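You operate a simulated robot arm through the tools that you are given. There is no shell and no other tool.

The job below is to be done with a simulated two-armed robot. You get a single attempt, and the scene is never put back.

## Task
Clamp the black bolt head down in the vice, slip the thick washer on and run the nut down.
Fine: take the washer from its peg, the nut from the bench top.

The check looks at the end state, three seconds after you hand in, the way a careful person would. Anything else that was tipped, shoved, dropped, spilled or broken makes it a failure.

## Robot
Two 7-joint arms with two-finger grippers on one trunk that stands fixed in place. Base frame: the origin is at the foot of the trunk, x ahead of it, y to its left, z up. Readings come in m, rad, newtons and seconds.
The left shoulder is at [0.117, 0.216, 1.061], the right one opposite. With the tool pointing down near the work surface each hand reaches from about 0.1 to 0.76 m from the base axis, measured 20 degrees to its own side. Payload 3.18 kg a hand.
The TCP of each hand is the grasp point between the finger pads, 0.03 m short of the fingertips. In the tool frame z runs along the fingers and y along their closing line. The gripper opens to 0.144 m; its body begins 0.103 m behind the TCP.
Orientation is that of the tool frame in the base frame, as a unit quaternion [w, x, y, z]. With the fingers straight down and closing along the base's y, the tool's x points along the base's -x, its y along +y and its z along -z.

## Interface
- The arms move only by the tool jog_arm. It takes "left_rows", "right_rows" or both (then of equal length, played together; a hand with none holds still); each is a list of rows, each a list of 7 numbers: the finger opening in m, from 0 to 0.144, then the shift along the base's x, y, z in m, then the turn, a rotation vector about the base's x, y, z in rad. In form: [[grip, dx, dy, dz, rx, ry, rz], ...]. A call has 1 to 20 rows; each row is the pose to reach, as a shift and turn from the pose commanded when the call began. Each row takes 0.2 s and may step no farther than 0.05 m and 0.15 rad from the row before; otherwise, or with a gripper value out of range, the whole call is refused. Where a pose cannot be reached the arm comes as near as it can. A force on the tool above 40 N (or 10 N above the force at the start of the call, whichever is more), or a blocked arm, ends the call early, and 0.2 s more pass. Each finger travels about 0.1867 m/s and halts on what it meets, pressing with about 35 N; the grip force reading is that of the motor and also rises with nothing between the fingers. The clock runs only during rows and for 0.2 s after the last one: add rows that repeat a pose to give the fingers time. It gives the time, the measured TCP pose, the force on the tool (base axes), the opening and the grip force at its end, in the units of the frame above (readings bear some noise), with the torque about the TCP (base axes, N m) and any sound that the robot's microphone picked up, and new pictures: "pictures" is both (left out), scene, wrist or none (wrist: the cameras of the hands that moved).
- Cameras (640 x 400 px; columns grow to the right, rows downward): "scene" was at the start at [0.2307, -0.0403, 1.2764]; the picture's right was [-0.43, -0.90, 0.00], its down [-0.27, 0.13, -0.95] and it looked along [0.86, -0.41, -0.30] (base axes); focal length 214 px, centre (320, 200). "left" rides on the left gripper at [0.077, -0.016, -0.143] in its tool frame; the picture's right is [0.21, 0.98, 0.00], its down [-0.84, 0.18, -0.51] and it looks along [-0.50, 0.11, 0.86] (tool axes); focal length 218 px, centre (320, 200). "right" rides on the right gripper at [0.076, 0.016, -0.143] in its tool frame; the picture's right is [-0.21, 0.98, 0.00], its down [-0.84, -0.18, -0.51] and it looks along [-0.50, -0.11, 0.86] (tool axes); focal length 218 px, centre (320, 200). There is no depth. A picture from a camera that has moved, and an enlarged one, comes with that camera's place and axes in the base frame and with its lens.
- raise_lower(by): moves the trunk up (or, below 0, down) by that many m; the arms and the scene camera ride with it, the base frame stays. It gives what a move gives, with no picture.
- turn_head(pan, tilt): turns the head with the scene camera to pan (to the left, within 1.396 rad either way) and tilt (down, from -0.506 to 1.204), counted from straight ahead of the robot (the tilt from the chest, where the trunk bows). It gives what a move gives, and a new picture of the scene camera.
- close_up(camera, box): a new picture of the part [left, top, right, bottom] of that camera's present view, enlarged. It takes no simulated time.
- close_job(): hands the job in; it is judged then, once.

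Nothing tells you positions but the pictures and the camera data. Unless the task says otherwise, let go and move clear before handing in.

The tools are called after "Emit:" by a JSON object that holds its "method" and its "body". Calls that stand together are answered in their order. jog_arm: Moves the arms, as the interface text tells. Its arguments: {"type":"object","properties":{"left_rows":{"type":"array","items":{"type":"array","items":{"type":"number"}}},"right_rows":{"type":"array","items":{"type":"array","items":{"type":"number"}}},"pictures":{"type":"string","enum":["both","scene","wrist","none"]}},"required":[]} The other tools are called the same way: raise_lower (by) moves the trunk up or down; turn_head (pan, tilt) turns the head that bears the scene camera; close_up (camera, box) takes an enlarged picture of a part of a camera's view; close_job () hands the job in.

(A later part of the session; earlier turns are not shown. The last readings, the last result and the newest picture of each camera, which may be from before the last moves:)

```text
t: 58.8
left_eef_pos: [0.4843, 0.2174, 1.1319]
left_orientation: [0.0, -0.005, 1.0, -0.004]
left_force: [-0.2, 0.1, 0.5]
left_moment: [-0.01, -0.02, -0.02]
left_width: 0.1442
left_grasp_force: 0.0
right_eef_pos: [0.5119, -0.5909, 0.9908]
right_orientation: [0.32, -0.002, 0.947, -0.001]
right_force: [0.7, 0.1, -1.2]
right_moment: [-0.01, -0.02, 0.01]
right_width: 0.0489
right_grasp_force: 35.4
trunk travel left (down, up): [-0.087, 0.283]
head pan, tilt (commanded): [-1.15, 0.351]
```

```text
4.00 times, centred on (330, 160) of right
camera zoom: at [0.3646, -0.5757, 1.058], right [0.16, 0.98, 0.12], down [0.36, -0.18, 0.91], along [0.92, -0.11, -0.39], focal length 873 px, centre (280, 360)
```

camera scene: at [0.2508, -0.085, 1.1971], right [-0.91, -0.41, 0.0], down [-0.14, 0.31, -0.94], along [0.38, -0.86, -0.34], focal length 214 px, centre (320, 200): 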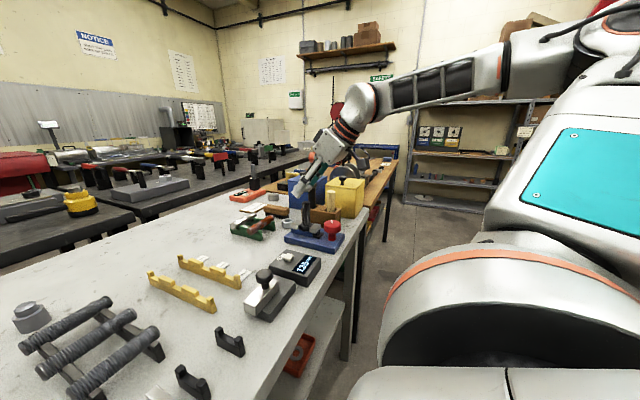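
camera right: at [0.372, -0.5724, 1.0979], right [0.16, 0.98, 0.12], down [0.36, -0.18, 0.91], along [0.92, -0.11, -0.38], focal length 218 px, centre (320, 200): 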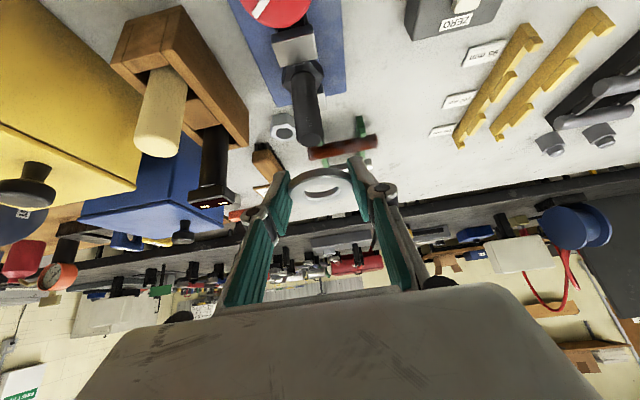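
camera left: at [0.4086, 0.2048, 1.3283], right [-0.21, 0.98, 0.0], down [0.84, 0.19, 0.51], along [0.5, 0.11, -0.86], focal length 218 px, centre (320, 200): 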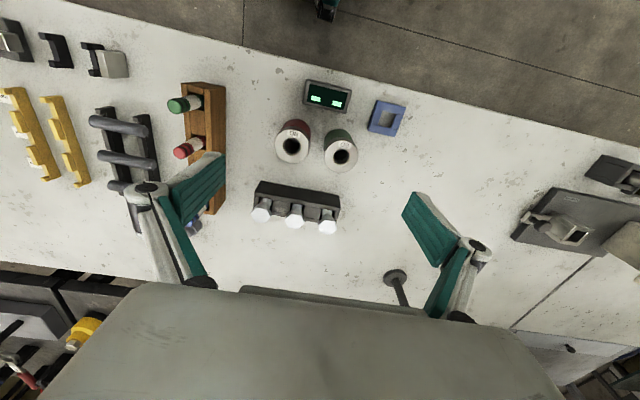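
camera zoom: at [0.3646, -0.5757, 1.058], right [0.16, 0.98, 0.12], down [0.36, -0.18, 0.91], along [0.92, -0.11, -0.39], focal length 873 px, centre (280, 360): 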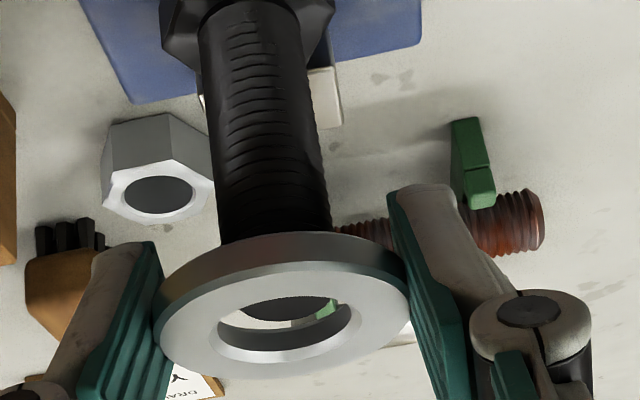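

The bolt's end now shows inside the hole, centred, with no contact force. I continue lowering in small steps.

Emit:
{"method": "jog_arm", "body": {"right_rows": [[0.03, 0.0006, 0, -0.003, 0, 0, 0], [0.03, 0.0006, 0, -0.006, 0, 0, 0], [0.03, 0.0006, 0, -0.009, 0, 0, 0], [0.03, 0.0006, 0, -0.012, 0, 0, 0]], "pictures": "none"}}

Emit:
{"method": "close_up", "body": {"camera": "scene", "box": [288, 190, 328, 225]}}

Emit:
{"method": "close_up", "body": {"camera": "right", "box": [270, 110, 390, 210]}}

```text
t: 59.8
left_eef_pos: [0.4831, 0.2164, 1.1321]
left_orientation: [0.0, -0.006, 1.0, -0.005]
left_force: [-0.3, -0.7, -0.4]
left_moment: [0.02, -0.03, 0.0]
left_width: 0.1439
left_grasp_force: 0.1
right_eef_pos: [0.5133, -0.5909, 0.9778]
right_orientation: [0.319, -0.002, 0.948, -0.001]
right_force: [-0.4, 0.1, -0.9]
right_moment: [0.0, 0.01, -0.05]
right_width: 0.0486
right_grasp_force: 35.0
trunk travel left (down, up): [-0.087, 0.283]
head pan, tilt (commanded): [-1.15, 0.351]
```

```text
11.43 times, centred on (308, 208) of scene
camera zoom: at [0.2507, -0.0851, 1.1971], right [-0.91, -0.41, 0.0], down [-0.14, 0.31, -0.94], along [0.38, -0.86, -0.34], focal length 2451 px, centre (457, 114)
```

zoom: 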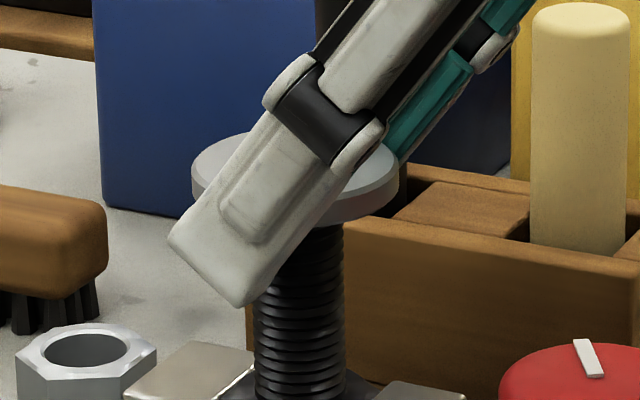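

```text
4.00 times, centred on (330, 160) of right
camera zoom: at [0.365, -0.5752, 1.0452], right [0.16, 0.98, 0.12], down [0.36, -0.18, 0.91], along [0.92, -0.11, -0.39], focal length 873 px, centre (280, 360)
```

zoom: 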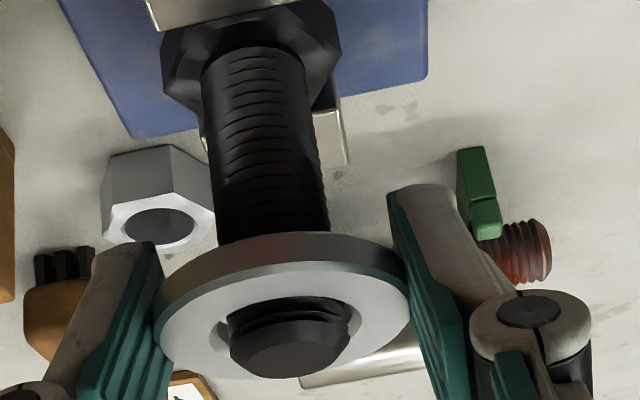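

The bolt end is through the washer with no contact force. I keep lowering it down the shank in small steps.

Emit:
{"method": "jog_arm", "body": {"right_rows": [[0.03, 0, 0, -0.004, 0, 0, 0], [0.03, 0, 0, -0.008, 0, 0, 0], [0.03, 0, 0, -0.012, 0, 0, 0], [0.03, 0, 0, -0.016, 0, 0, 0], [0.03, 0, 0, -0.02, 0, 0, 0], [0.03, 0, 0, -0.024, 0, 0, 0]], "pictures": "none"}}

Emit:
{"method": "close_up", "body": {"camera": "scene", "box": [288, 190, 328, 225]}}

Emit:
{"method": "close_up", "body": {"camera": "right", "box": [270, 110, 390, 210]}}

```text
t: 61.2
left_eef_pos: [0.4836, 0.2177, 1.1313]
left_orientation: [0.0, -0.005, 1.0, -0.005]
left_force: [-0.6, -0.1, 0.0]
left_moment: [0.0, 0.0, 0.01]
left_width: 0.1441
left_grasp_force: 0.0
right_eef_pos: [0.5134, -0.5916, 0.9548]
right_orientation: [0.319, -0.002, 0.948, -0.001]
right_force: [0.4, 0.1, -1.1]
right_moment: [0.02, -0.02, -0.02]
right_width: 0.0489
right_grasp_force: 34.6
trunk travel left (down, up): [-0.087, 0.283]
head pan, tilt (commanded): [-1.15, 0.351]
```

```text
11.43 times, centred on (308, 208) of scene
camera zoom: at [0.2507, -0.085, 1.1971], right [-0.91, -0.41, 0.0], down [-0.14, 0.31, -0.94], along [0.38, -0.86, -0.34], focal length 2451 px, centre (457, 114)
```

zoom: 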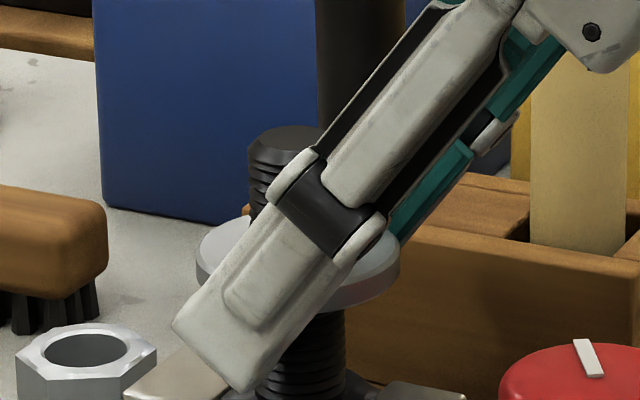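

```text
4.00 times, centred on (330, 160) of right
camera zoom: at [0.365, -0.5756, 1.0221], right [0.16, 0.98, 0.12], down [0.36, -0.18, 0.91], along [0.92, -0.11, -0.39], focal length 873 px, centre (280, 360)
```

zoom: 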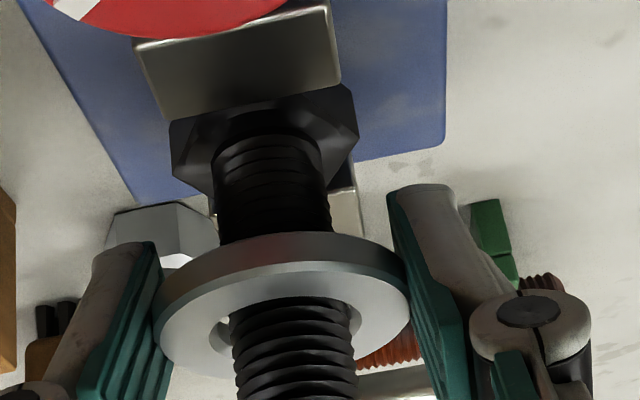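

The washer is gliding freely over the thread. I lower it another 24 mm until it is just above the jaws.

Emit:
{"method": "jog_arm", "body": {"right_rows": [[0.03, 0, 0, -0.004, 0, 0, 0], [0.03, 0, 0, -0.008, 0, 0, 0], [0.03, 0, 0, -0.012, 0, 0, 0], [0.03, 0, 0, -0.016, 0, 0, 0], [0.03, 0, 0, -0.02, 0, 0, 0], [0.03, 0, 0, -0.024, 0, 0, 0]], "pictures": "none"}}

Emit:
{"method": "close_up", "body": {"camera": "scene", "box": [288, 190, 328, 225]}}

Emit:
{"method": "close_up", "body": {"camera": "right", "box": [270, 110, 390, 210]}}

```text
t: 62.6
left_eef_pos: [0.484, 0.2176, 1.1318]
left_orientation: [0.0, -0.005, 1.0, -0.004]
left_force: [-0.3, -0.3, -0.1]
left_moment: [0.02, 0.01, -0.02]
left_width: 0.1439
left_grasp_force: 0.1
right_eef_pos: [0.5113, -0.59, 0.9312]
right_orientation: [0.319, -0.001, 0.948, -0.001]
right_force: [-0.2, -1.0, -1.7]
right_moment: [0.0, 0.03, -0.01]
right_width: 0.049
right_grasp_force: 34.6
trunk travel left (down, up): [-0.087, 0.283]
head pan, tilt (commanded): [-1.15, 0.351]
```

```text
11.43 times, centred on (308, 208) of scene
camera zoom: at [0.2508, -0.0851, 1.1971], right [-0.91, -0.41, 0.0], down [-0.14, 0.31, -0.94], along [0.38, -0.86, -0.34], focal length 2451 px, centre (457, 114)
```

zoom: 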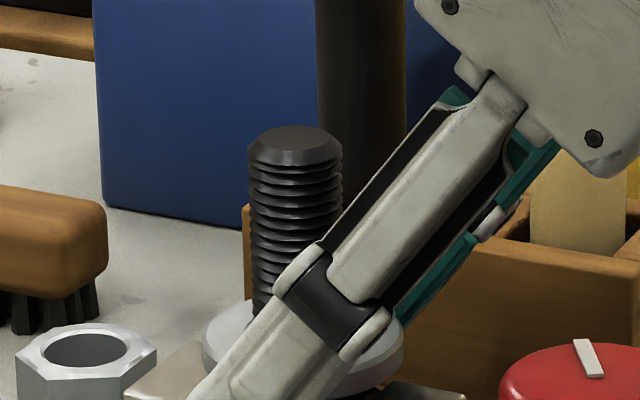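

```text
4.00 times, centred on (330, 160) of right
camera zoom: at [0.364, -0.5754, 0.9984], right [0.16, 0.98, 0.12], down [0.36, -0.18, 0.91], along [0.92, -0.11, -0.39], focal length 873 px, centre (280, 360)
```

zoom: 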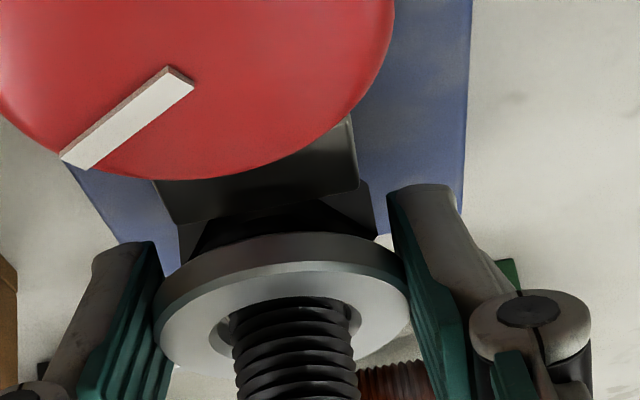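

The washer is a few millimetres above the jaws. I lower 5 mm more and open the fingers.

Emit:
{"method": "jog_arm", "body": {"right_rows": [[0.03, 0, 0, -0.003, 0, 0, 0], [0.03, 0, 0, -0.005, 0, 0, 0], [0.055, 0, 0, -0.005, 0, 0, 0], [0.064, 0, 0, -0.005, 0, 0, 0], [0.064, 0, 0, -0.005, 0, 0, 0]], "pictures": "none"}}

Emit:
{"method": "close_up", "body": {"camera": "scene", "box": [288, 195, 328, 235]}}

Emit:
{"method": "close_up", "body": {"camera": "right", "box": [270, 110, 390, 210]}}

```text
t: 63.8
left_eef_pos: [0.4835, 0.2175, 1.1326]
left_orientation: [0.0, -0.005, 1.0, -0.005]
left_force: [0.8, 0.2, 0.0]
left_moment: [-0.03, -0.03, 0.01]
left_width: 0.1441
left_grasp_force: 0.0
right_eef_pos: [0.5128, -0.592, 0.9255]
right_orientation: [0.319, -0.001, 0.948, -0.002]
right_force: [-0.6, 0.2, -0.4]
right_moment: [-0.03, -0.05, 0.0]
right_width: 0.0637
right_grasp_force: 0.0
trunk travel left (down, up): [-0.087, 0.283]
head pan, tilt (commanded): [-1.15, 0.351]
```

```text
10.00 times, centred on (308, 215) of scene
camera zoom: at [0.2507, -0.085, 1.1972], right [-0.91, -0.41, 0.0], down [-0.14, 0.31, -0.94], along [0.38, -0.86, -0.34], focal length 2145 px, centre (440, 50)
```

zoom: 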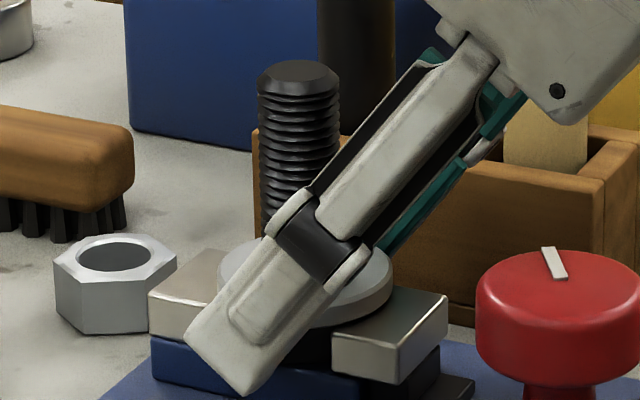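

```text
4.00 times, centred on (330, 160) of right
camera zoom: at [0.3645, -0.5756, 0.9932], right [0.16, 0.98, 0.12], down [0.36, -0.18, 0.91], along [0.92, -0.11, -0.39], focal length 873 px, centre (280, 360)
```

zoom: 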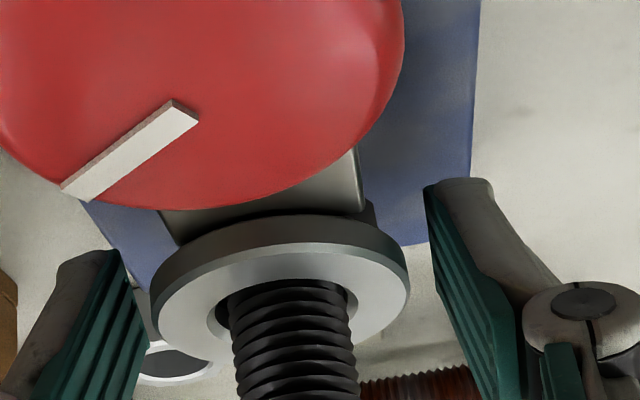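

The washer has dropped onto the jaws around the bolt. I lift the hand clear, straighten the tool to vertical, and check.

Emit:
{"method": "jog_arm", "body": {"right_rows": [[0.064, 0, 0, 0.02, 0, 0, 0], [0.064, 0, 0, 0.05, 0, 0, 0], [0.064, 0, 0, 0.085, 0, 0, 0], [0.064, 0, 0, 0.12, 0, 0, 0], [0.064, 0, 0, 0.135, 0, 0.13, 0], [0.064, 0, 0, 0.14, 0, 0.26, 0], [0.064, 0, 0, 0.14, 0, 0.39, 0], [0.064, 0, 0, 0.14, 0, 0.52, 0], [0.064, 0, 0, 0.14, 0, 0.649, 0]], "pictures": "both"}}

Emit:
{"method": "close_up", "body": {"camera": "scene", "box": [288, 190, 343, 240]}}

```text
t: 65.8
left_eef_pos: [0.4851, 0.2174, 1.1311]
left_orientation: [0.0, -0.005, 1.0, -0.004]
left_force: [0.4, -0.4, 0.0]
left_moment: [0.0, 0.02, -0.03]
left_width: 0.144
left_grasp_force: 0.2
right_eef_pos: [0.5139, -0.5922, 1.0643]
right_orientation: [-0.002, -0.002, 1.0, 0.0]
right_force: [0.5, 0.8, 0.8]
right_moment: [-0.01, 0.04, 0.03]
right_width: 0.064
right_grasp_force: 0.0
trunk travel left (down, up): [-0.087, 0.283]
head pan, tilt (commanded): [-1.15, 0.351]
camera scene: at [0.2516, -0.0852, 1.1967], right [-0.91, -0.41, 0.0], down [-0.14, 0.31, -0.94], along [0.38, -0.86, -0.34], focal length 214 px, centre (320, 200)
camera right: at [0.4369, -0.5763, 1.2076], right [0.21, 0.98, 0.0], down [0.84, -0.18, 0.51], along [0.49, -0.11, -0.86], focal length 218 px, centre (320, 200)
```

scene: 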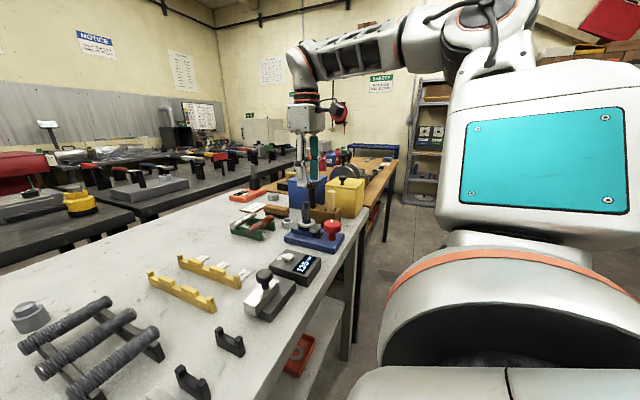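
right: 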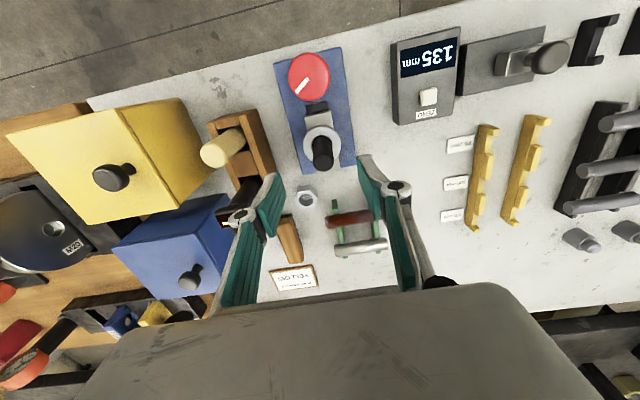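

```text
8.00 times, centred on (316, 215) of scene
camera zoom: at [0.2516, -0.0852, 1.1967], right [-0.91, -0.41, 0.0], down [-0.14, 0.31, -0.94], along [0.38, -0.86, -0.34], focal length 1716 px, centre (356, 80)
```

zoom: 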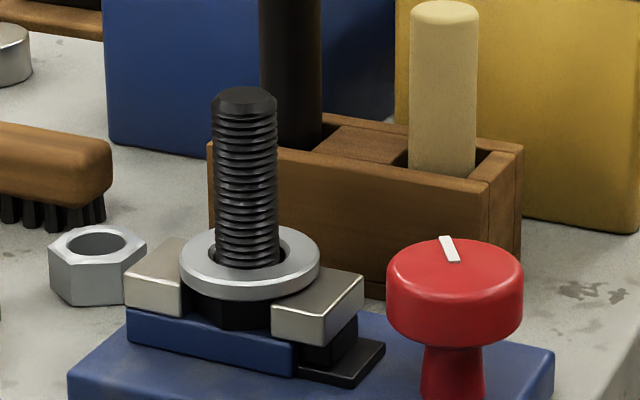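

The washer lies flat on the jaws around the bolt. Next I examine the nut and its surroundings from this view to plan its pick-up.

Emit:
{"method": "close_up", "body": {"camera": "right", "box": [250, 160, 410, 270]}}

Emit:
{"method": "close_up", "body": {"camera": "scene", "box": [225, 190, 320, 250]}}

```text
3.64 times, centred on (330, 215) of right
camera zoom: at [0.4369, -0.5763, 1.2076], right [0.21, 0.98, 0.0], down [0.84, -0.18, 0.51], along [0.49, -0.11, -0.86], focal length 794 px, centre (284, 146)
```

zoom: 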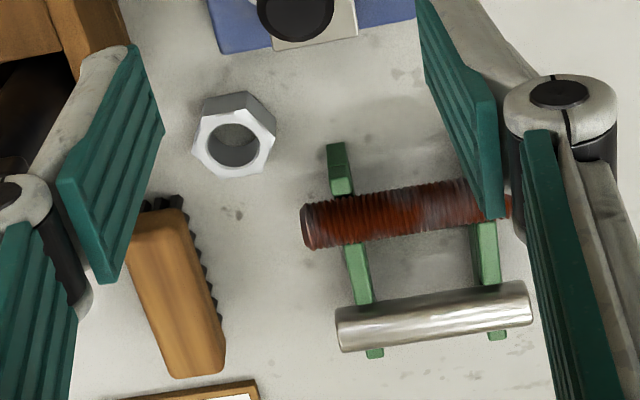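

```text
6.67 times, centred on (272, 220) of scene
camera zoom: at [0.2516, -0.0852, 1.1967], right [-0.91, -0.41, 0.0], down [-0.14, 0.31, -0.94], along [0.38, -0.86, -0.34], focal length 1430 px, centre (637, 67)
```

zoom: 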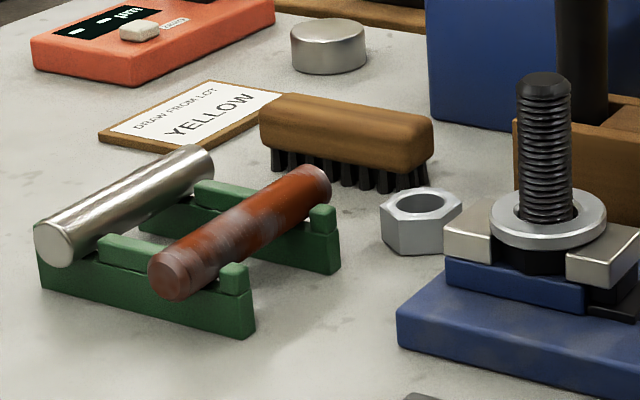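

The nut is at about (0.620, −0.640), top z ≈ 0.882, flats facing ±x. I'll turn the hand so it closes along x and bring it above the nut, keeping high.

Emit:
{"method": "jog_arm", "body": {"right_rows": [[0.064, 0, 0, 0.02, 0, 0, 0.14], [0.064, 0.005, -0.002, 0.03, 0, 0, 0.285], [0.064, 0.015, -0.006, 0.03, 0, 0, 0.43], [0.064, 0.025, -0.011, 0.03, 0, 0, 0.575], [0.064, 0.035, -0.016, 0.03, 0, 0, 0.72], [0.064, 0.045, -0.02, 0.03, 0, 0, 0.865], [0.064, 0.055, -0.025, 0.03, 0, 0, 1.01], [0.064, 0.07, -0.03, 0.03, 0, 0, 1.155], [0.064, 0.085, -0.036, 0.03, 0, 0, 1.3], [0.064, 0.098, -0.041, 0.03, 0, 0, 1.445], [0.064, 0.108, -0.045, 0.03, 0, 0, 1.59], [0.064, 0.108, -0.045, 0.03, 0, 0, 1.59]], "pictures": "both"}}

```text
t: 68.4
left_eef_pos: [0.4828, 0.2165, 1.1333]
left_orientation: [0.001, -0.005, 1.0, -0.005]
left_force: [-0.7, 0.3, -1.1]
left_moment: [0.03, -0.03, -0.02]
left_width: 0.1443
left_grasp_force: 0.1
right_eef_pos: [0.6205, -0.6371, 1.0956]
right_orientation: [-0.002, 0.716, -0.698, 0.001]
right_force: [-0.8, 0.3, 0.2]
right_moment: [0.02, 0.0, 0.03]
right_width: 0.0635
right_grasp_force: 0.1
trunk travel left (down, up): [-0.087, 0.283]
head pan, tilt (commanded): [-1.15, 0.351]
camera scene: at [0.2503, -0.0849, 1.1974], right [-0.91, -0.41, 0.0], down [-0.14, 0.31, -0.94], along [0.38, -0.86, -0.34], focal length 214 px, centre (320, 200)
camera right: at [0.605, -0.7145, 1.24], right [-0.98, 0.18, 0.0], down [0.16, 0.85, 0.51], along [0.1, 0.5, -0.86], focal length 218 px, centre (320, 200)
```

scene: 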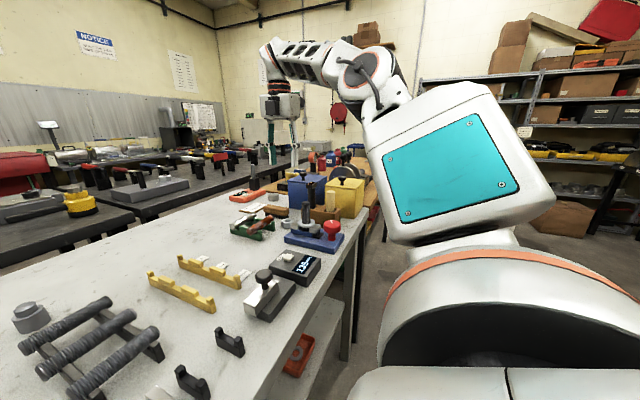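
right: 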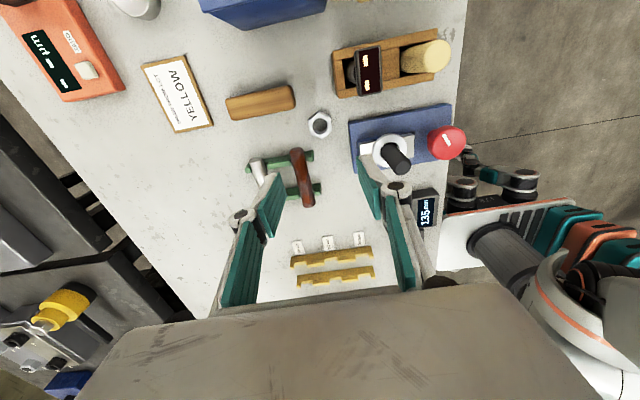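

The hand reaches the nut's spot with the tool vertical. I zoom in to centre on the nut and check clearances.

Emit:
{"method": "close_up", "body": {"camera": "right", "box": [270, 80, 390, 180]}}

Emit:
{"method": "close_up", "body": {"camera": "right", "box": [220, 20, 460, 170]}}

```text
4.00 times, centred on (330, 130) of right
camera zoom: at [0.605, -0.7145, 1.24], right [-0.98, 0.18, 0.0], down [0.16, 0.85, 0.51], along [0.1, 0.5, -0.86], focal length 873 px, centre (280, 480)
```

zoom: 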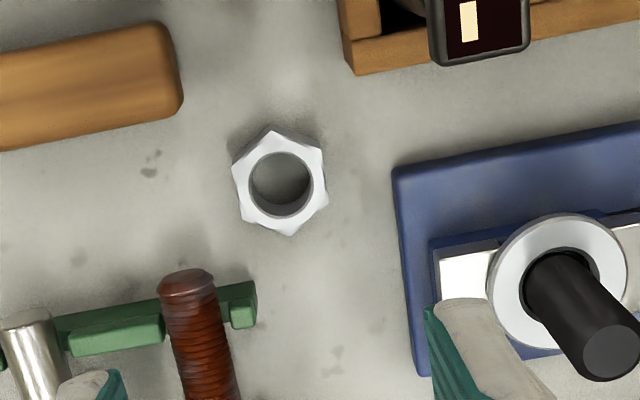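

```text
2.67 times, centred on (340, 95) of right
camera zoom: at [0.605, -0.7145, 1.24], right [-0.98, 0.18, 0.0], down [0.16, 0.85, 0.51], along [0.1, 0.5, -0.86], focal length 582 px, centre (267, 480)
```

zoom: 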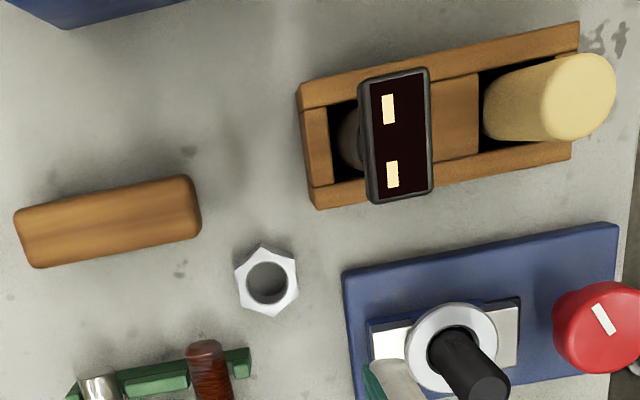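

The nut is centred at (0.6187, −0.6392) with ample room for the fingers. I align the yaw, tilt very slightly away from the rod, and descend partway to check.

Emit:
{"method": "jog_arm", "body": {"right_rows": [[0.056, -0.0005, -0.003, -0.03, -0.03, 0, -0.035], [0.056, -0.0005, -0.006, -0.065, -0.06, 0, -0.07], [0.056, -0.0005, -0.006, -0.1, -0.06, 0, -0.07], [0.056, -0.0005, -0.006, -0.135, -0.06, 0, -0.07], [0.056, -0.0005, -0.006, -0.155, -0.06, 0, -0.07], [0.056, -0.0005, -0.006, -0.155, -0.06, 0, -0.07]], "pictures": "both"}}

Emit:
{"method": "close_up", "body": {"camera": "right", "box": [230, 90, 410, 230]}}

Emit:
{"method": "close_up", "body": {"camera": "scene", "box": [235, 140, 345, 240]}}

```text
t: 69.8
left_eef_pos: [0.4836, 0.2161, 1.1321]
left_orientation: [0.0, -0.006, 1.0, -0.004]
left_force: [0.2, 0.6, 0.3]
left_moment: [0.0, -0.01, -0.03]
left_width: 0.144
left_grasp_force: 0.0
right_eef_pos: [0.6203, -0.6427, 0.9429]
right_orientation: [-0.02, -0.69, 0.723, -0.022]
right_force: [0.5, -0.5, 0.7]
right_moment: [0.02, 0.04, -0.01]
right_width: 0.056
right_grasp_force: 0.1
trunk travel left (down, up): [-0.087, 0.283]
head pan, tilt (commanded): [-1.15, 0.351]
camera scene: at [0.2505, -0.085, 1.1973], right [-0.91, -0.41, 0.0], down [-0.14, 0.31, -0.94], along [0.38, -0.86, -0.34], focal length 214 px, centre (320, 200)
camera right: at [0.6002, -0.7095, 1.0881], right [-0.97, 0.25, -0.02], down [0.22, 0.86, 0.46], along [0.13, 0.44, -0.89], focal length 218 px, centre (320, 200)
```

scene: 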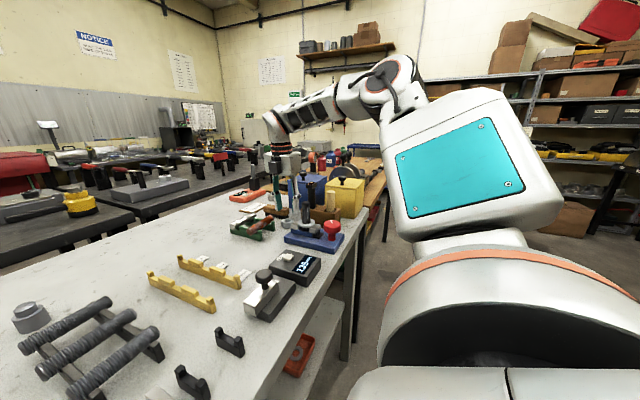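
right: 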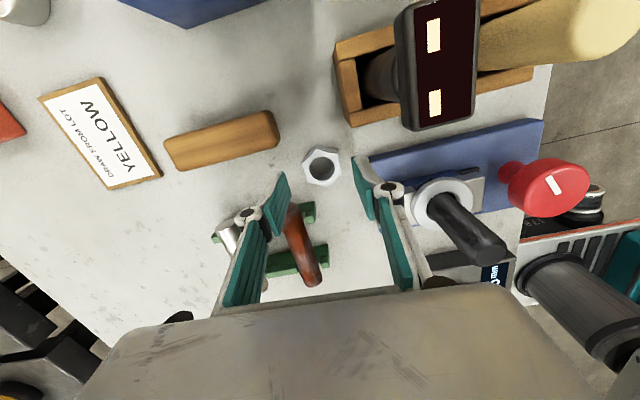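

```text
2.86 times, centred on (320, 160) of right
camera zoom: at [0.6002, -0.7095, 1.0881], right [-0.97, 0.25, -0.02], down [0.22, 0.86, 0.46], along [0.13, 0.44, -0.89], focal length 624 px, centre (320, 314)
```

zoom: 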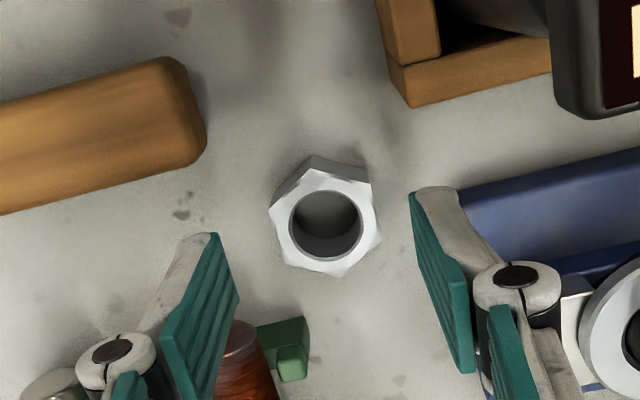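

```text
4.00 times, centred on (290, 190) of scene
camera zoom: at [0.2505, -0.085, 1.1973], right [-0.91, -0.41, 0.0], down [-0.14, 0.31, -0.94], along [0.38, -0.86, -0.34], focal length 858 px, centre (440, 240)
```

zoom: 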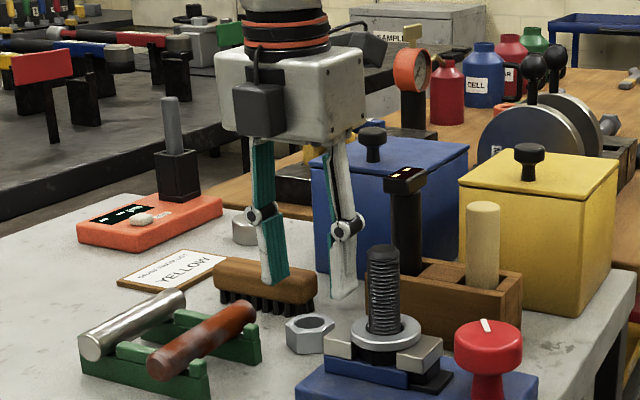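

Clearances look good and the nut is centred between the fingers. I descend the last 43 mm and close on the flats.

Emit:
{"method": "jog_arm", "body": {"right_rows": [[0.056, 0, 0, -0.015, 0, 0, 0], [0.056, 0, 0, -0.03, 0, 0, 0], [0.056, 0, 0, -0.042, 0, 0, 0], [0.056, 0, 0, -0.042, 0, 0, 0]], "pictures": "none"}}

Emit:
{"method": "close_up", "body": {"camera": "right", "box": [230, 90, 410, 230]}}

Emit:
{"method": "close_up", "body": {"camera": "scene", "box": [245, 160, 345, 240]}}

```text
t: 70.8
left_eef_pos: [0.483, 0.2172, 1.1313]
left_orientation: [0.0, -0.005, 1.0, -0.004]
left_force: [0.3, -0.3, -0.7]
left_moment: [0.02, -0.01, 0.0]
left_width: 0.1442
left_grasp_force: 0.0
right_eef_pos: [0.6208, -0.6422, 0.8987]
right_orientation: [-0.02, -0.69, 0.723, -0.022]
right_force: [0.0, -0.4, 1.2]
right_moment: [0.0, 0.0, -0.03]
right_width: 0.056
right_grasp_force: 0.0
trunk travel left (down, up): [-0.087, 0.283]
head pan, tilt (commanded): [-1.15, 0.351]
```

```text
2.86 times, centred on (320, 160) of right
camera zoom: at [0.6001, -0.7102, 1.0457], right [-0.97, 0.25, -0.02], down [0.22, 0.86, 0.46], along [0.13, 0.44, -0.89], focal length 624 px, centre (320, 314)
```

zoom: 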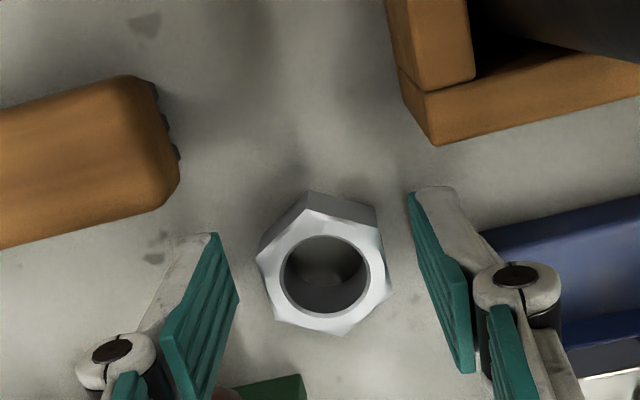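

```text
5.00 times, centred on (295, 200) of scene
camera zoom: at [0.2505, -0.0849, 1.1973], right [-0.91, -0.41, 0.0], down [-0.14, 0.31, -0.94], along [0.38, -0.86, -0.34], focal length 1072 px, centre (445, 200)
```

zoom: 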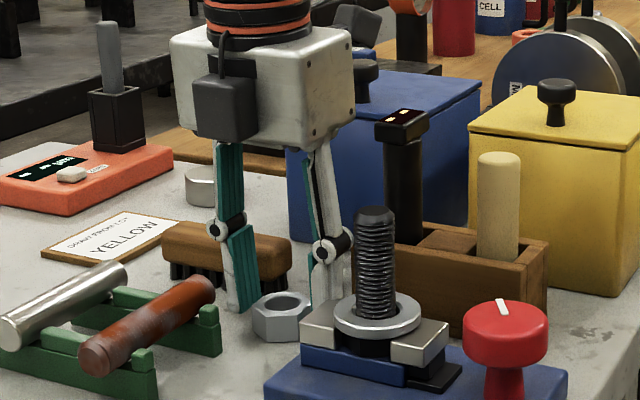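

The fingers straddle the nut. Closing now.

Emit:
{"method": "jog_arm", "body": {"right_rows": [[0.045, 0, 0, 0, 0, 0, 0], [0.03, 0, 0, 0, 0, 0, 0], [0.03, 0, 0, 0, 0, 0, 0]], "pictures": "none"}}

Emit:
{"method": "close_up", "body": {"camera": "right", "box": [230, 90, 410, 230]}}

Emit:
{"method": "close_up", "body": {"camera": "scene", "box": [245, 160, 345, 240]}}

```text
t: 71.6
left_eef_pos: [0.4832, 0.2175, 1.1321]
left_orientation: [0.0, -0.005, 1.0, -0.003]
left_force: [-0.1, -0.2, -0.3]
left_moment: [0.0, 0.01, -0.01]
left_width: 0.144
left_grasp_force: 0.0
right_eef_pos: [0.6201, -0.6434, 0.8991]
right_orientation: [-0.021, -0.69, 0.723, -0.021]
right_force: [-0.4, 0.2, 0.4]
right_moment: [0.02, 0.02, -0.01]
right_width: 0.0355
right_grasp_force: 34.6
trunk travel left (down, up): [-0.087, 0.283]
head pan, tilt (commanded): [-1.15, 0.351]
```

```text
2.86 times, centred on (320, 160) of right
camera zoom: at [0.6004, -0.7103, 1.0455], right [-0.97, 0.25, -0.01], down [0.22, 0.86, 0.46], along [0.13, 0.44, -0.89], focal length 624 px, centre (320, 314)
```

zoom: 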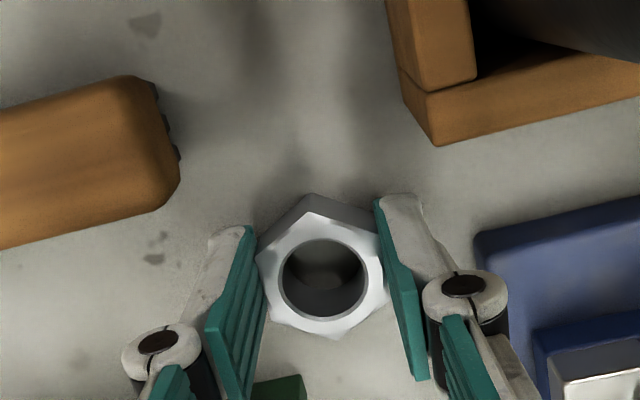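

```text
5.00 times, centred on (295, 200) of scene
camera zoom: at [0.2507, -0.0851, 1.1971], right [-0.91, -0.41, 0.0], down [-0.14, 0.31, -0.94], along [0.38, -0.86, -0.34], focal length 1072 px, centre (445, 200)
```

zoom: 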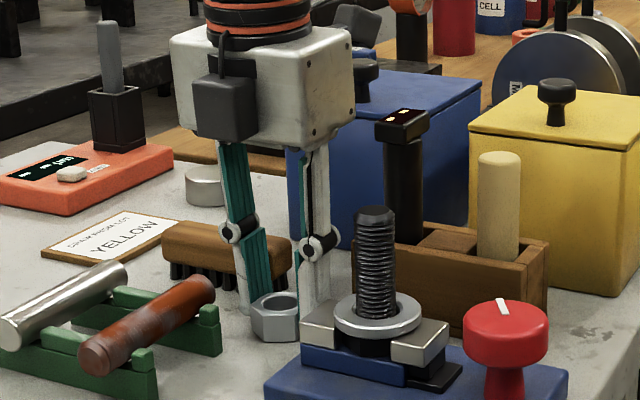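

The nut is held (35.5 mm across flats). To have the tool exactly vertical for threading, I ease the fingers open slightly, straighten the 0.06 rad tilt, and re-grip.

Emit:
{"method": "jog_arm", "body": {"right_rows": [[0.044, 0, 0, 0, 0, 0, 0], [0.044, 0, 0, 0, 0, 0, 0], [0.044, 0, -0.0007, 0, 0.03, 0, 0], [0.044, 0, -0.0015, 0, 0.061, 0, 0], [0.044, 0, -0.0015, 0, 0.061, 0, 0], [0.03, 0, -0.0015, 0, 0.061, 0, 0], [0.03, 0, -0.0015, 0, 0.061, 0, 0]], "pictures": "none"}}

Emit:
{"method": "close_up", "body": {"camera": "right", "box": [230, 90, 410, 230]}}

```text
t: 73.2
left_eef_pos: [0.4835, 0.2169, 1.1326]
left_orientation: [0.0, -0.005, 1.0, -0.004]
left_force: [-0.6, 0.4, 0.0]
left_moment: [0.02, -0.02, 0.02]
left_width: 0.1442
left_grasp_force: 0.0
right_eef_pos: [0.6216, -0.6439, 0.8991]
right_orientation: [0.001, -0.69, 0.723, 0.0]
right_force: [-0.4, 0.2, 0.3]
right_moment: [-0.01, 0.04, -0.02]
right_width: 0.0356
right_grasp_force: 34.6
trunk travel left (down, up): [-0.087, 0.283]
head pan, tilt (commanded): [-1.15, 0.351]
```

```text
2.86 times, centred on (320, 160) of right
camera zoom: at [0.6002, -0.7205, 1.0418], right [-0.97, 0.25, 0.0], down [0.22, 0.83, 0.51], along [0.13, 0.49, -0.86], focal length 624 px, centre (320, 314)
```

zoom: 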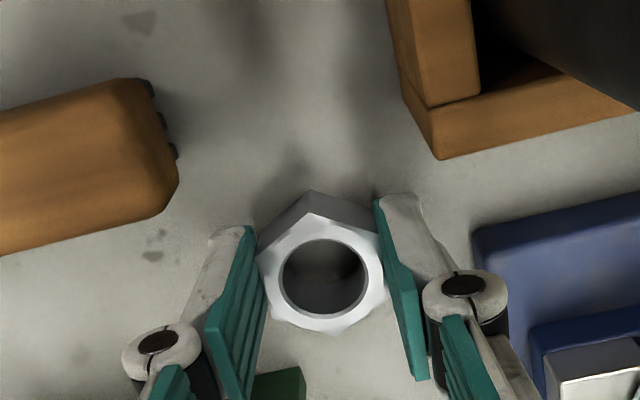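

The tool is vertical now, but the nut sits 6 mm off the pad centre. I'll carry it to the open spot where the bolt stood, set it down, and re-grip centred there.

Emit:
{"method": "jog_arm", "body": {"right_rows": [[0.03, 0, 0, 0.03, 0, 0, 0], [0.03, 0, 0, 0.07, 0, 0, 0], [0.03, -0.003, 0.03, 0.09, 0, 0, 0], [0.03, -0.008, 0.07, 0.09, 0, 0, 0], [0.03, -0.013, 0.115, 0.09, 0, 0, 0], [0.03, -0.018, 0.155, 0.09, 0, 0, 0], [0.03, -0.0205, 0.183, 0.085, 0, 0, 0], [0.03, -0.0205, 0.183, 0.045, 0, 0, 0], [0.03, -0.0205, 0.183, 0.02, 0, 0, 0], [0.03, -0.0205, 0.183, 0.01, 0, 0, 0]], "pictures": "both"}}

```text
t: 75.4
left_eef_pos: [0.4834, 0.2167, 1.1318]
left_orientation: [0.001, -0.005, 1.0, -0.004]
left_force: [0.6, -0.6, 0.3]
left_moment: [-0.03, 0.0, 0.0]
left_width: 0.1434
left_grasp_force: 0.0
right_eef_pos: [0.6009, -0.4604, 0.9076]
right_orientation: [0.0, -0.691, 0.723, 0.0]
right_force: [-0.3, -0.3, -0.4]
right_moment: [-0.01, 0.01, 0.04]
right_width: 0.0354
right_grasp_force: 35.6
trunk travel left (down, up): [-0.087, 0.283]
head pan, tilt (commanded): [-1.15, 0.351]
camera scene: at [0.2509, -0.0851, 1.1971], right [-0.91, -0.41, 0.0], down [-0.14, 0.31, -0.94], along [0.38, -0.86, -0.34], focal length 214 px, centre (320, 200)
camera right: at [0.5797, -0.5371, 1.0504], right [-0.97, 0.26, 0.0], down [0.22, 0.83, 0.51], along [0.13, 0.49, -0.86], focal length 218 px, centre (320, 200)
```

scene: 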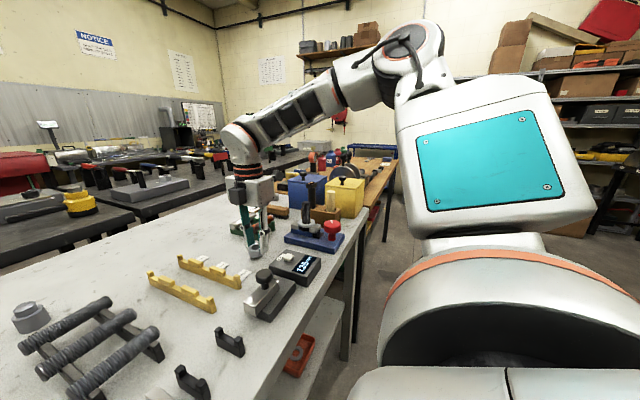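
right: 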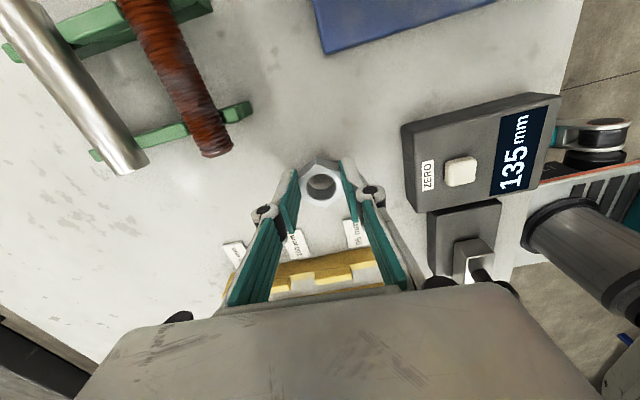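

The nut hangs just above the open spot. I set it down, open, and shift 6 mm to centre on it.

Emit:
{"method": "jog_arm", "body": {"right_rows": [[0.03, 0, 0, -0.005, 0, 0, 0], [0.03, 0, 0, -0.0085, 0, 0, 0], [0.03, 0, 0, -0.0085, 0, 0, 0], [0.045, 0, 0, -0.0085, 0, 0, 0], [0.056, 0, 0, -0.0085, 0, 0, 0], [0.056, 0, 0, -0.0085, 0, 0, 0], [0.056, 0, 0.006, -0.0085, 0, 0, 0], [0.056, 0, 0.006, -0.0085, 0, 0, 0]], "pictures": "none"}}

Emit:
{"method": "close_up", "body": {"camera": "right", "box": [230, 90, 410, 230]}}

Emit:
{"method": "close_up", "body": {"camera": "scene", "box": [210, 180, 310, 260]}}

```text
t: 77.2
left_eef_pos: [0.4834, 0.2168, 1.1314]
left_orientation: [0.0, -0.005, 1.0, -0.005]
left_force: [-0.2, -0.2, -0.3]
left_moment: [-0.02, 0.01, 0.0]
left_width: 0.1442
left_grasp_force: 0.1
right_eef_pos: [0.5994, -0.4549, 0.9003]
right_orientation: [0.001, -0.69, 0.724, 0.001]
right_force: [-0.2, -0.7, -0.2]
right_moment: [-0.03, 0.01, 0.02]
right_width: 0.0561
right_grasp_force: 0.2
trunk travel left (down, up): [-0.087, 0.283]
head pan, tilt (commanded): [-1.15, 0.351]
```

```text
2.86 times, centred on (320, 160) of right
camera zoom: at [0.5797, -0.531, 1.0424], right [-0.97, 0.25, 0.0], down [0.22, 0.83, 0.51], along [0.13, 0.49, -0.86], focal length 624 px, centre (320, 314)
```

zoom: 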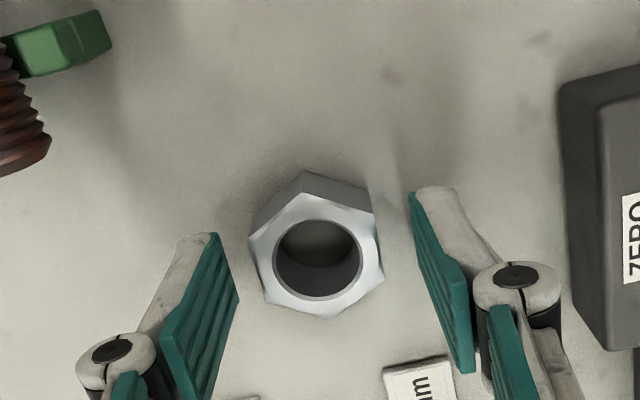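

```text
5.00 times, centred on (260, 220) of scene
camera zoom: at [0.2507, -0.085, 1.1972], right [-0.91, -0.41, 0.0], down [-0.14, 0.31, -0.94], along [0.38, -0.86, -0.34], focal length 1072 px, centre (620, 100)
```

zoom: 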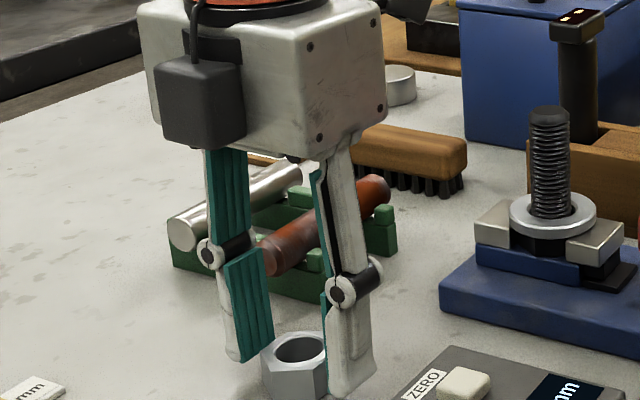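

The nut is now exactly centred between the fingers. Before gripping I test how far the wrist can yaw upward, since that sets the stroke for threading.

Emit:
{"method": "jog_arm", "body": {"right_rows": [[0.07, 0, 0, 0.03, 0, 0, 0], [0.07, 0, 0, 0.06, 0, 0, 0.05], [0.07, 0, 0, 0.06, 0, 0, 0.2], [0.07, 0, 0, 0.06, 0, 0, 0.35], [0.07, 0, 0, 0.06, 0, 0, 0.5], [0.07, 0, 0, 0.06, 0, 0, 0.65], [0.07, 0, 0, 0.06, 0, 0, 0.8], [0.07, 0, 0, 0.06, 0, 0, 0.95], [0.07, 0, 0, 0.06, 0, 0, 1.1], [0.07, 0, 0, 0.06, 0, 0, 1.25], [0.07, 0, 0, 0.06, 0, 0, 1.4], [0.07, 0, 0, 0.06, 0, 0, 1.55], [0.07, 0, 0, 0.06, 0, 0, 1.7], [0.07, 0, 0, 0.06, 0, 0, 1.85], [0.07, 0, 0, 0.06, 0, 0, 2.0]], "pictures": "wrist"}}

```text
t: 80.4
left_eef_pos: [0.4835, 0.2171, 1.1312]
left_orientation: [0.0, -0.005, 1.0, -0.004]
left_force: [0.3, 0.6, -0.5]
left_moment: [-0.03, -0.01, 0.0]
left_width: 0.1439
left_grasp_force: 0.1
right_eef_pos: [0.6007, -0.4546, 0.9609]
right_orientation: [0.0, 0.981, 0.192, -0.001]
right_force: [0.8, 1.0, 0.4]
right_moment: [0.02, -0.02, 0.01]
right_width: 0.0701
right_grasp_force: 0.1
trunk travel left (down, up): [-0.087, 0.283]
head pan, tilt (commanded): [-1.15, 0.351]
camera right: at [0.6769, -0.4419, 1.1034], right [0.17, -0.98, 0.0], down [-0.85, -0.15, 0.51], along [-0.5, -0.09, -0.86], focal length 218 px, centre (320, 200)
```

right: 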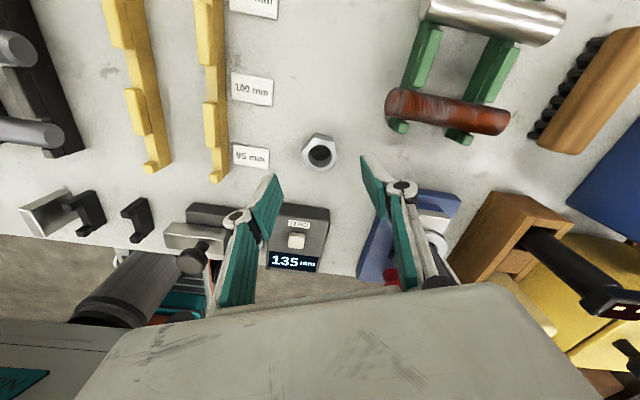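

The wrist turned freely to +3.5 rad. I test somewhat further to find the full stroke available.

Emit:
{"method": "jog_arm", "body": {"right_rows": [[0.07, 0, 0, 0, 0, 0, 0.15], [0.07, 0, 0, 0, 0, 0, 0.3], [0.07, 0, 0, 0, 0, 0, 0.45], [0.07, 0, 0, 0, 0, 0, 0.6], [0.07, 0, 0, 0, 0, 0, 0.75], [0.07, 0, 0, 0, 0, 0, 0.9], [0.07, 0, 0, 0, 0, 0, 1.05], [0.07, 0, 0, 0, 0, 0, 1.2], [0.07, 0, 0, 0, 0, 0, 1.35], [0.07, 0, 0, 0, 0, 0, 1.5]], "pictures": "none"}}

```text
t: 82.6
left_eef_pos: [0.4844, 0.2166, 1.1329]
left_orientation: [0.0, -0.006, 1.0, -0.004]
left_force: [-0.2, 0.1, 0.7]
left_moment: [-0.04, -0.01, 0.0]
left_width: 0.1439
left_grasp_force: 0.1
right_eef_pos: [0.5993, -0.4556, 0.9612]
right_orientation: [0.001, 0.588, 0.809, -0.001]
right_force: [0.1, -0.2, 0.5]
right_moment: [-0.02, 0.0, -0.01]
right_width: 0.0697
right_grasp_force: 0.1
trunk travel left (down, up): [-0.087, 0.283]
head pan, tilt (commanded): [-1.15, 0.351]
```

The wrist turns freely to at least +5.0 rad, giving about 5 rad per threading stroke. I rotate to +4.67 rad (aligned with the nut's flats), descend and grip the nut centred.

Emit:
{"method": "jog_arm", "body": {"right_rows": [[0.07, 0, 0, 0, 0, 0, -0.12], [0.06, 0, 0, 0, 0, 0, -0.24], [0.056, 0, 0, 0, 0, 0, -0.358], [0.056, 0.0005, 0.0005, -0.03, 0, 0, -0.358], [0.056, 0.0005, 0.0005, -0.06, 0, 0, -0.358], [0.056, 0.0005, 0.0005, -0.06, 0, 0, -0.358]], "pictures": "none"}}

Emit:
{"method": "close_up", "body": {"camera": "right", "box": [230, 90, 410, 230]}}

```text
t: 84.0
left_eef_pos: [0.4831, 0.2168, 1.1312]
left_orientation: [0.001, -0.006, 1.0, -0.005]
left_force: [0.3, 0.1, 0.4]
left_moment: [-0.01, 0.0, 0.0]
left_width: 0.1441
left_grasp_force: 0.1
right_eef_pos: [0.5971, -0.4561, 0.9013]
right_orientation: [0.001, 0.723, 0.691, 0.0]
right_force: [-0.2, 0.4, 0.6]
right_moment: [-0.01, -0.01, 0.0]
right_width: 0.0559
right_grasp_force: 0.1
trunk travel left (down, up): [-0.087, 0.283]
head pan, tilt (commanded): [-1.15, 0.351]
```

```text
2.86 times, centred on (320, 160) of right
camera zoom: at [0.6181, -0.3799, 1.0436], right [0.97, -0.25, 0.0], down [-0.22, -0.83, 0.51], along [-0.13, -0.49, -0.86], focal length 624 px, centre (320, 314)
```

zoom: 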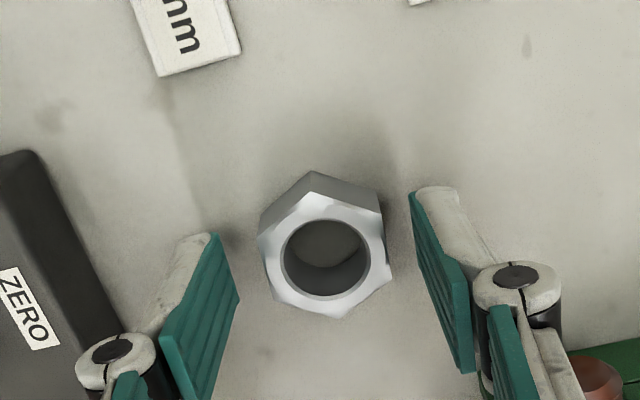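

The nut is centred along the pads. Closing on it.

Emit:
{"method": "jog_arm", "body": {"right_rows": [[0.045, 0, 0, -0.001, 0, 0, 0], [0.03, 0, 0, -0.001, 0, 0, 0], [0.03, 0, 0, -0.001, 0, 0, 0]], "pictures": "none"}}

Emit:
{"method": "close_up", "body": {"camera": "right", "box": [230, 90, 410, 230]}}

```text
t: 84.8
left_eef_pos: [0.4834, 0.2187, 1.1322]
left_orientation: [0.0, -0.005, 1.0, -0.004]
left_force: [-0.2, -0.1, 0.6]
left_moment: [0.0, 0.0, 0.0]
left_width: 0.144
left_grasp_force: 0.1
right_eef_pos: [0.6001, -0.4557, 0.8998]
right_orientation: [0.001, 0.723, 0.691, 0.0]
right_force: [0.0, -1.4, 0.2]
right_moment: [0.0, 0.0, 0.0]
right_width: 0.0358
right_grasp_force: 34.9
trunk travel left (down, up): [-0.087, 0.283]
head pan, tilt (commanded): [-1.15, 0.351]
```

```text
2.86 times, centred on (320, 160) of right
camera zoom: at [0.619, -0.3798, 1.042], right [0.97, -0.25, 0.0], down [-0.22, -0.83, 0.51], along [-0.13, -0.49, -0.86], focal length 624 px, centre (320, 314)
```

zoom: 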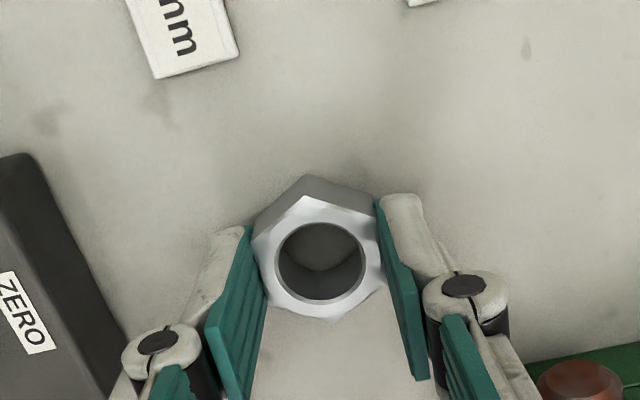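

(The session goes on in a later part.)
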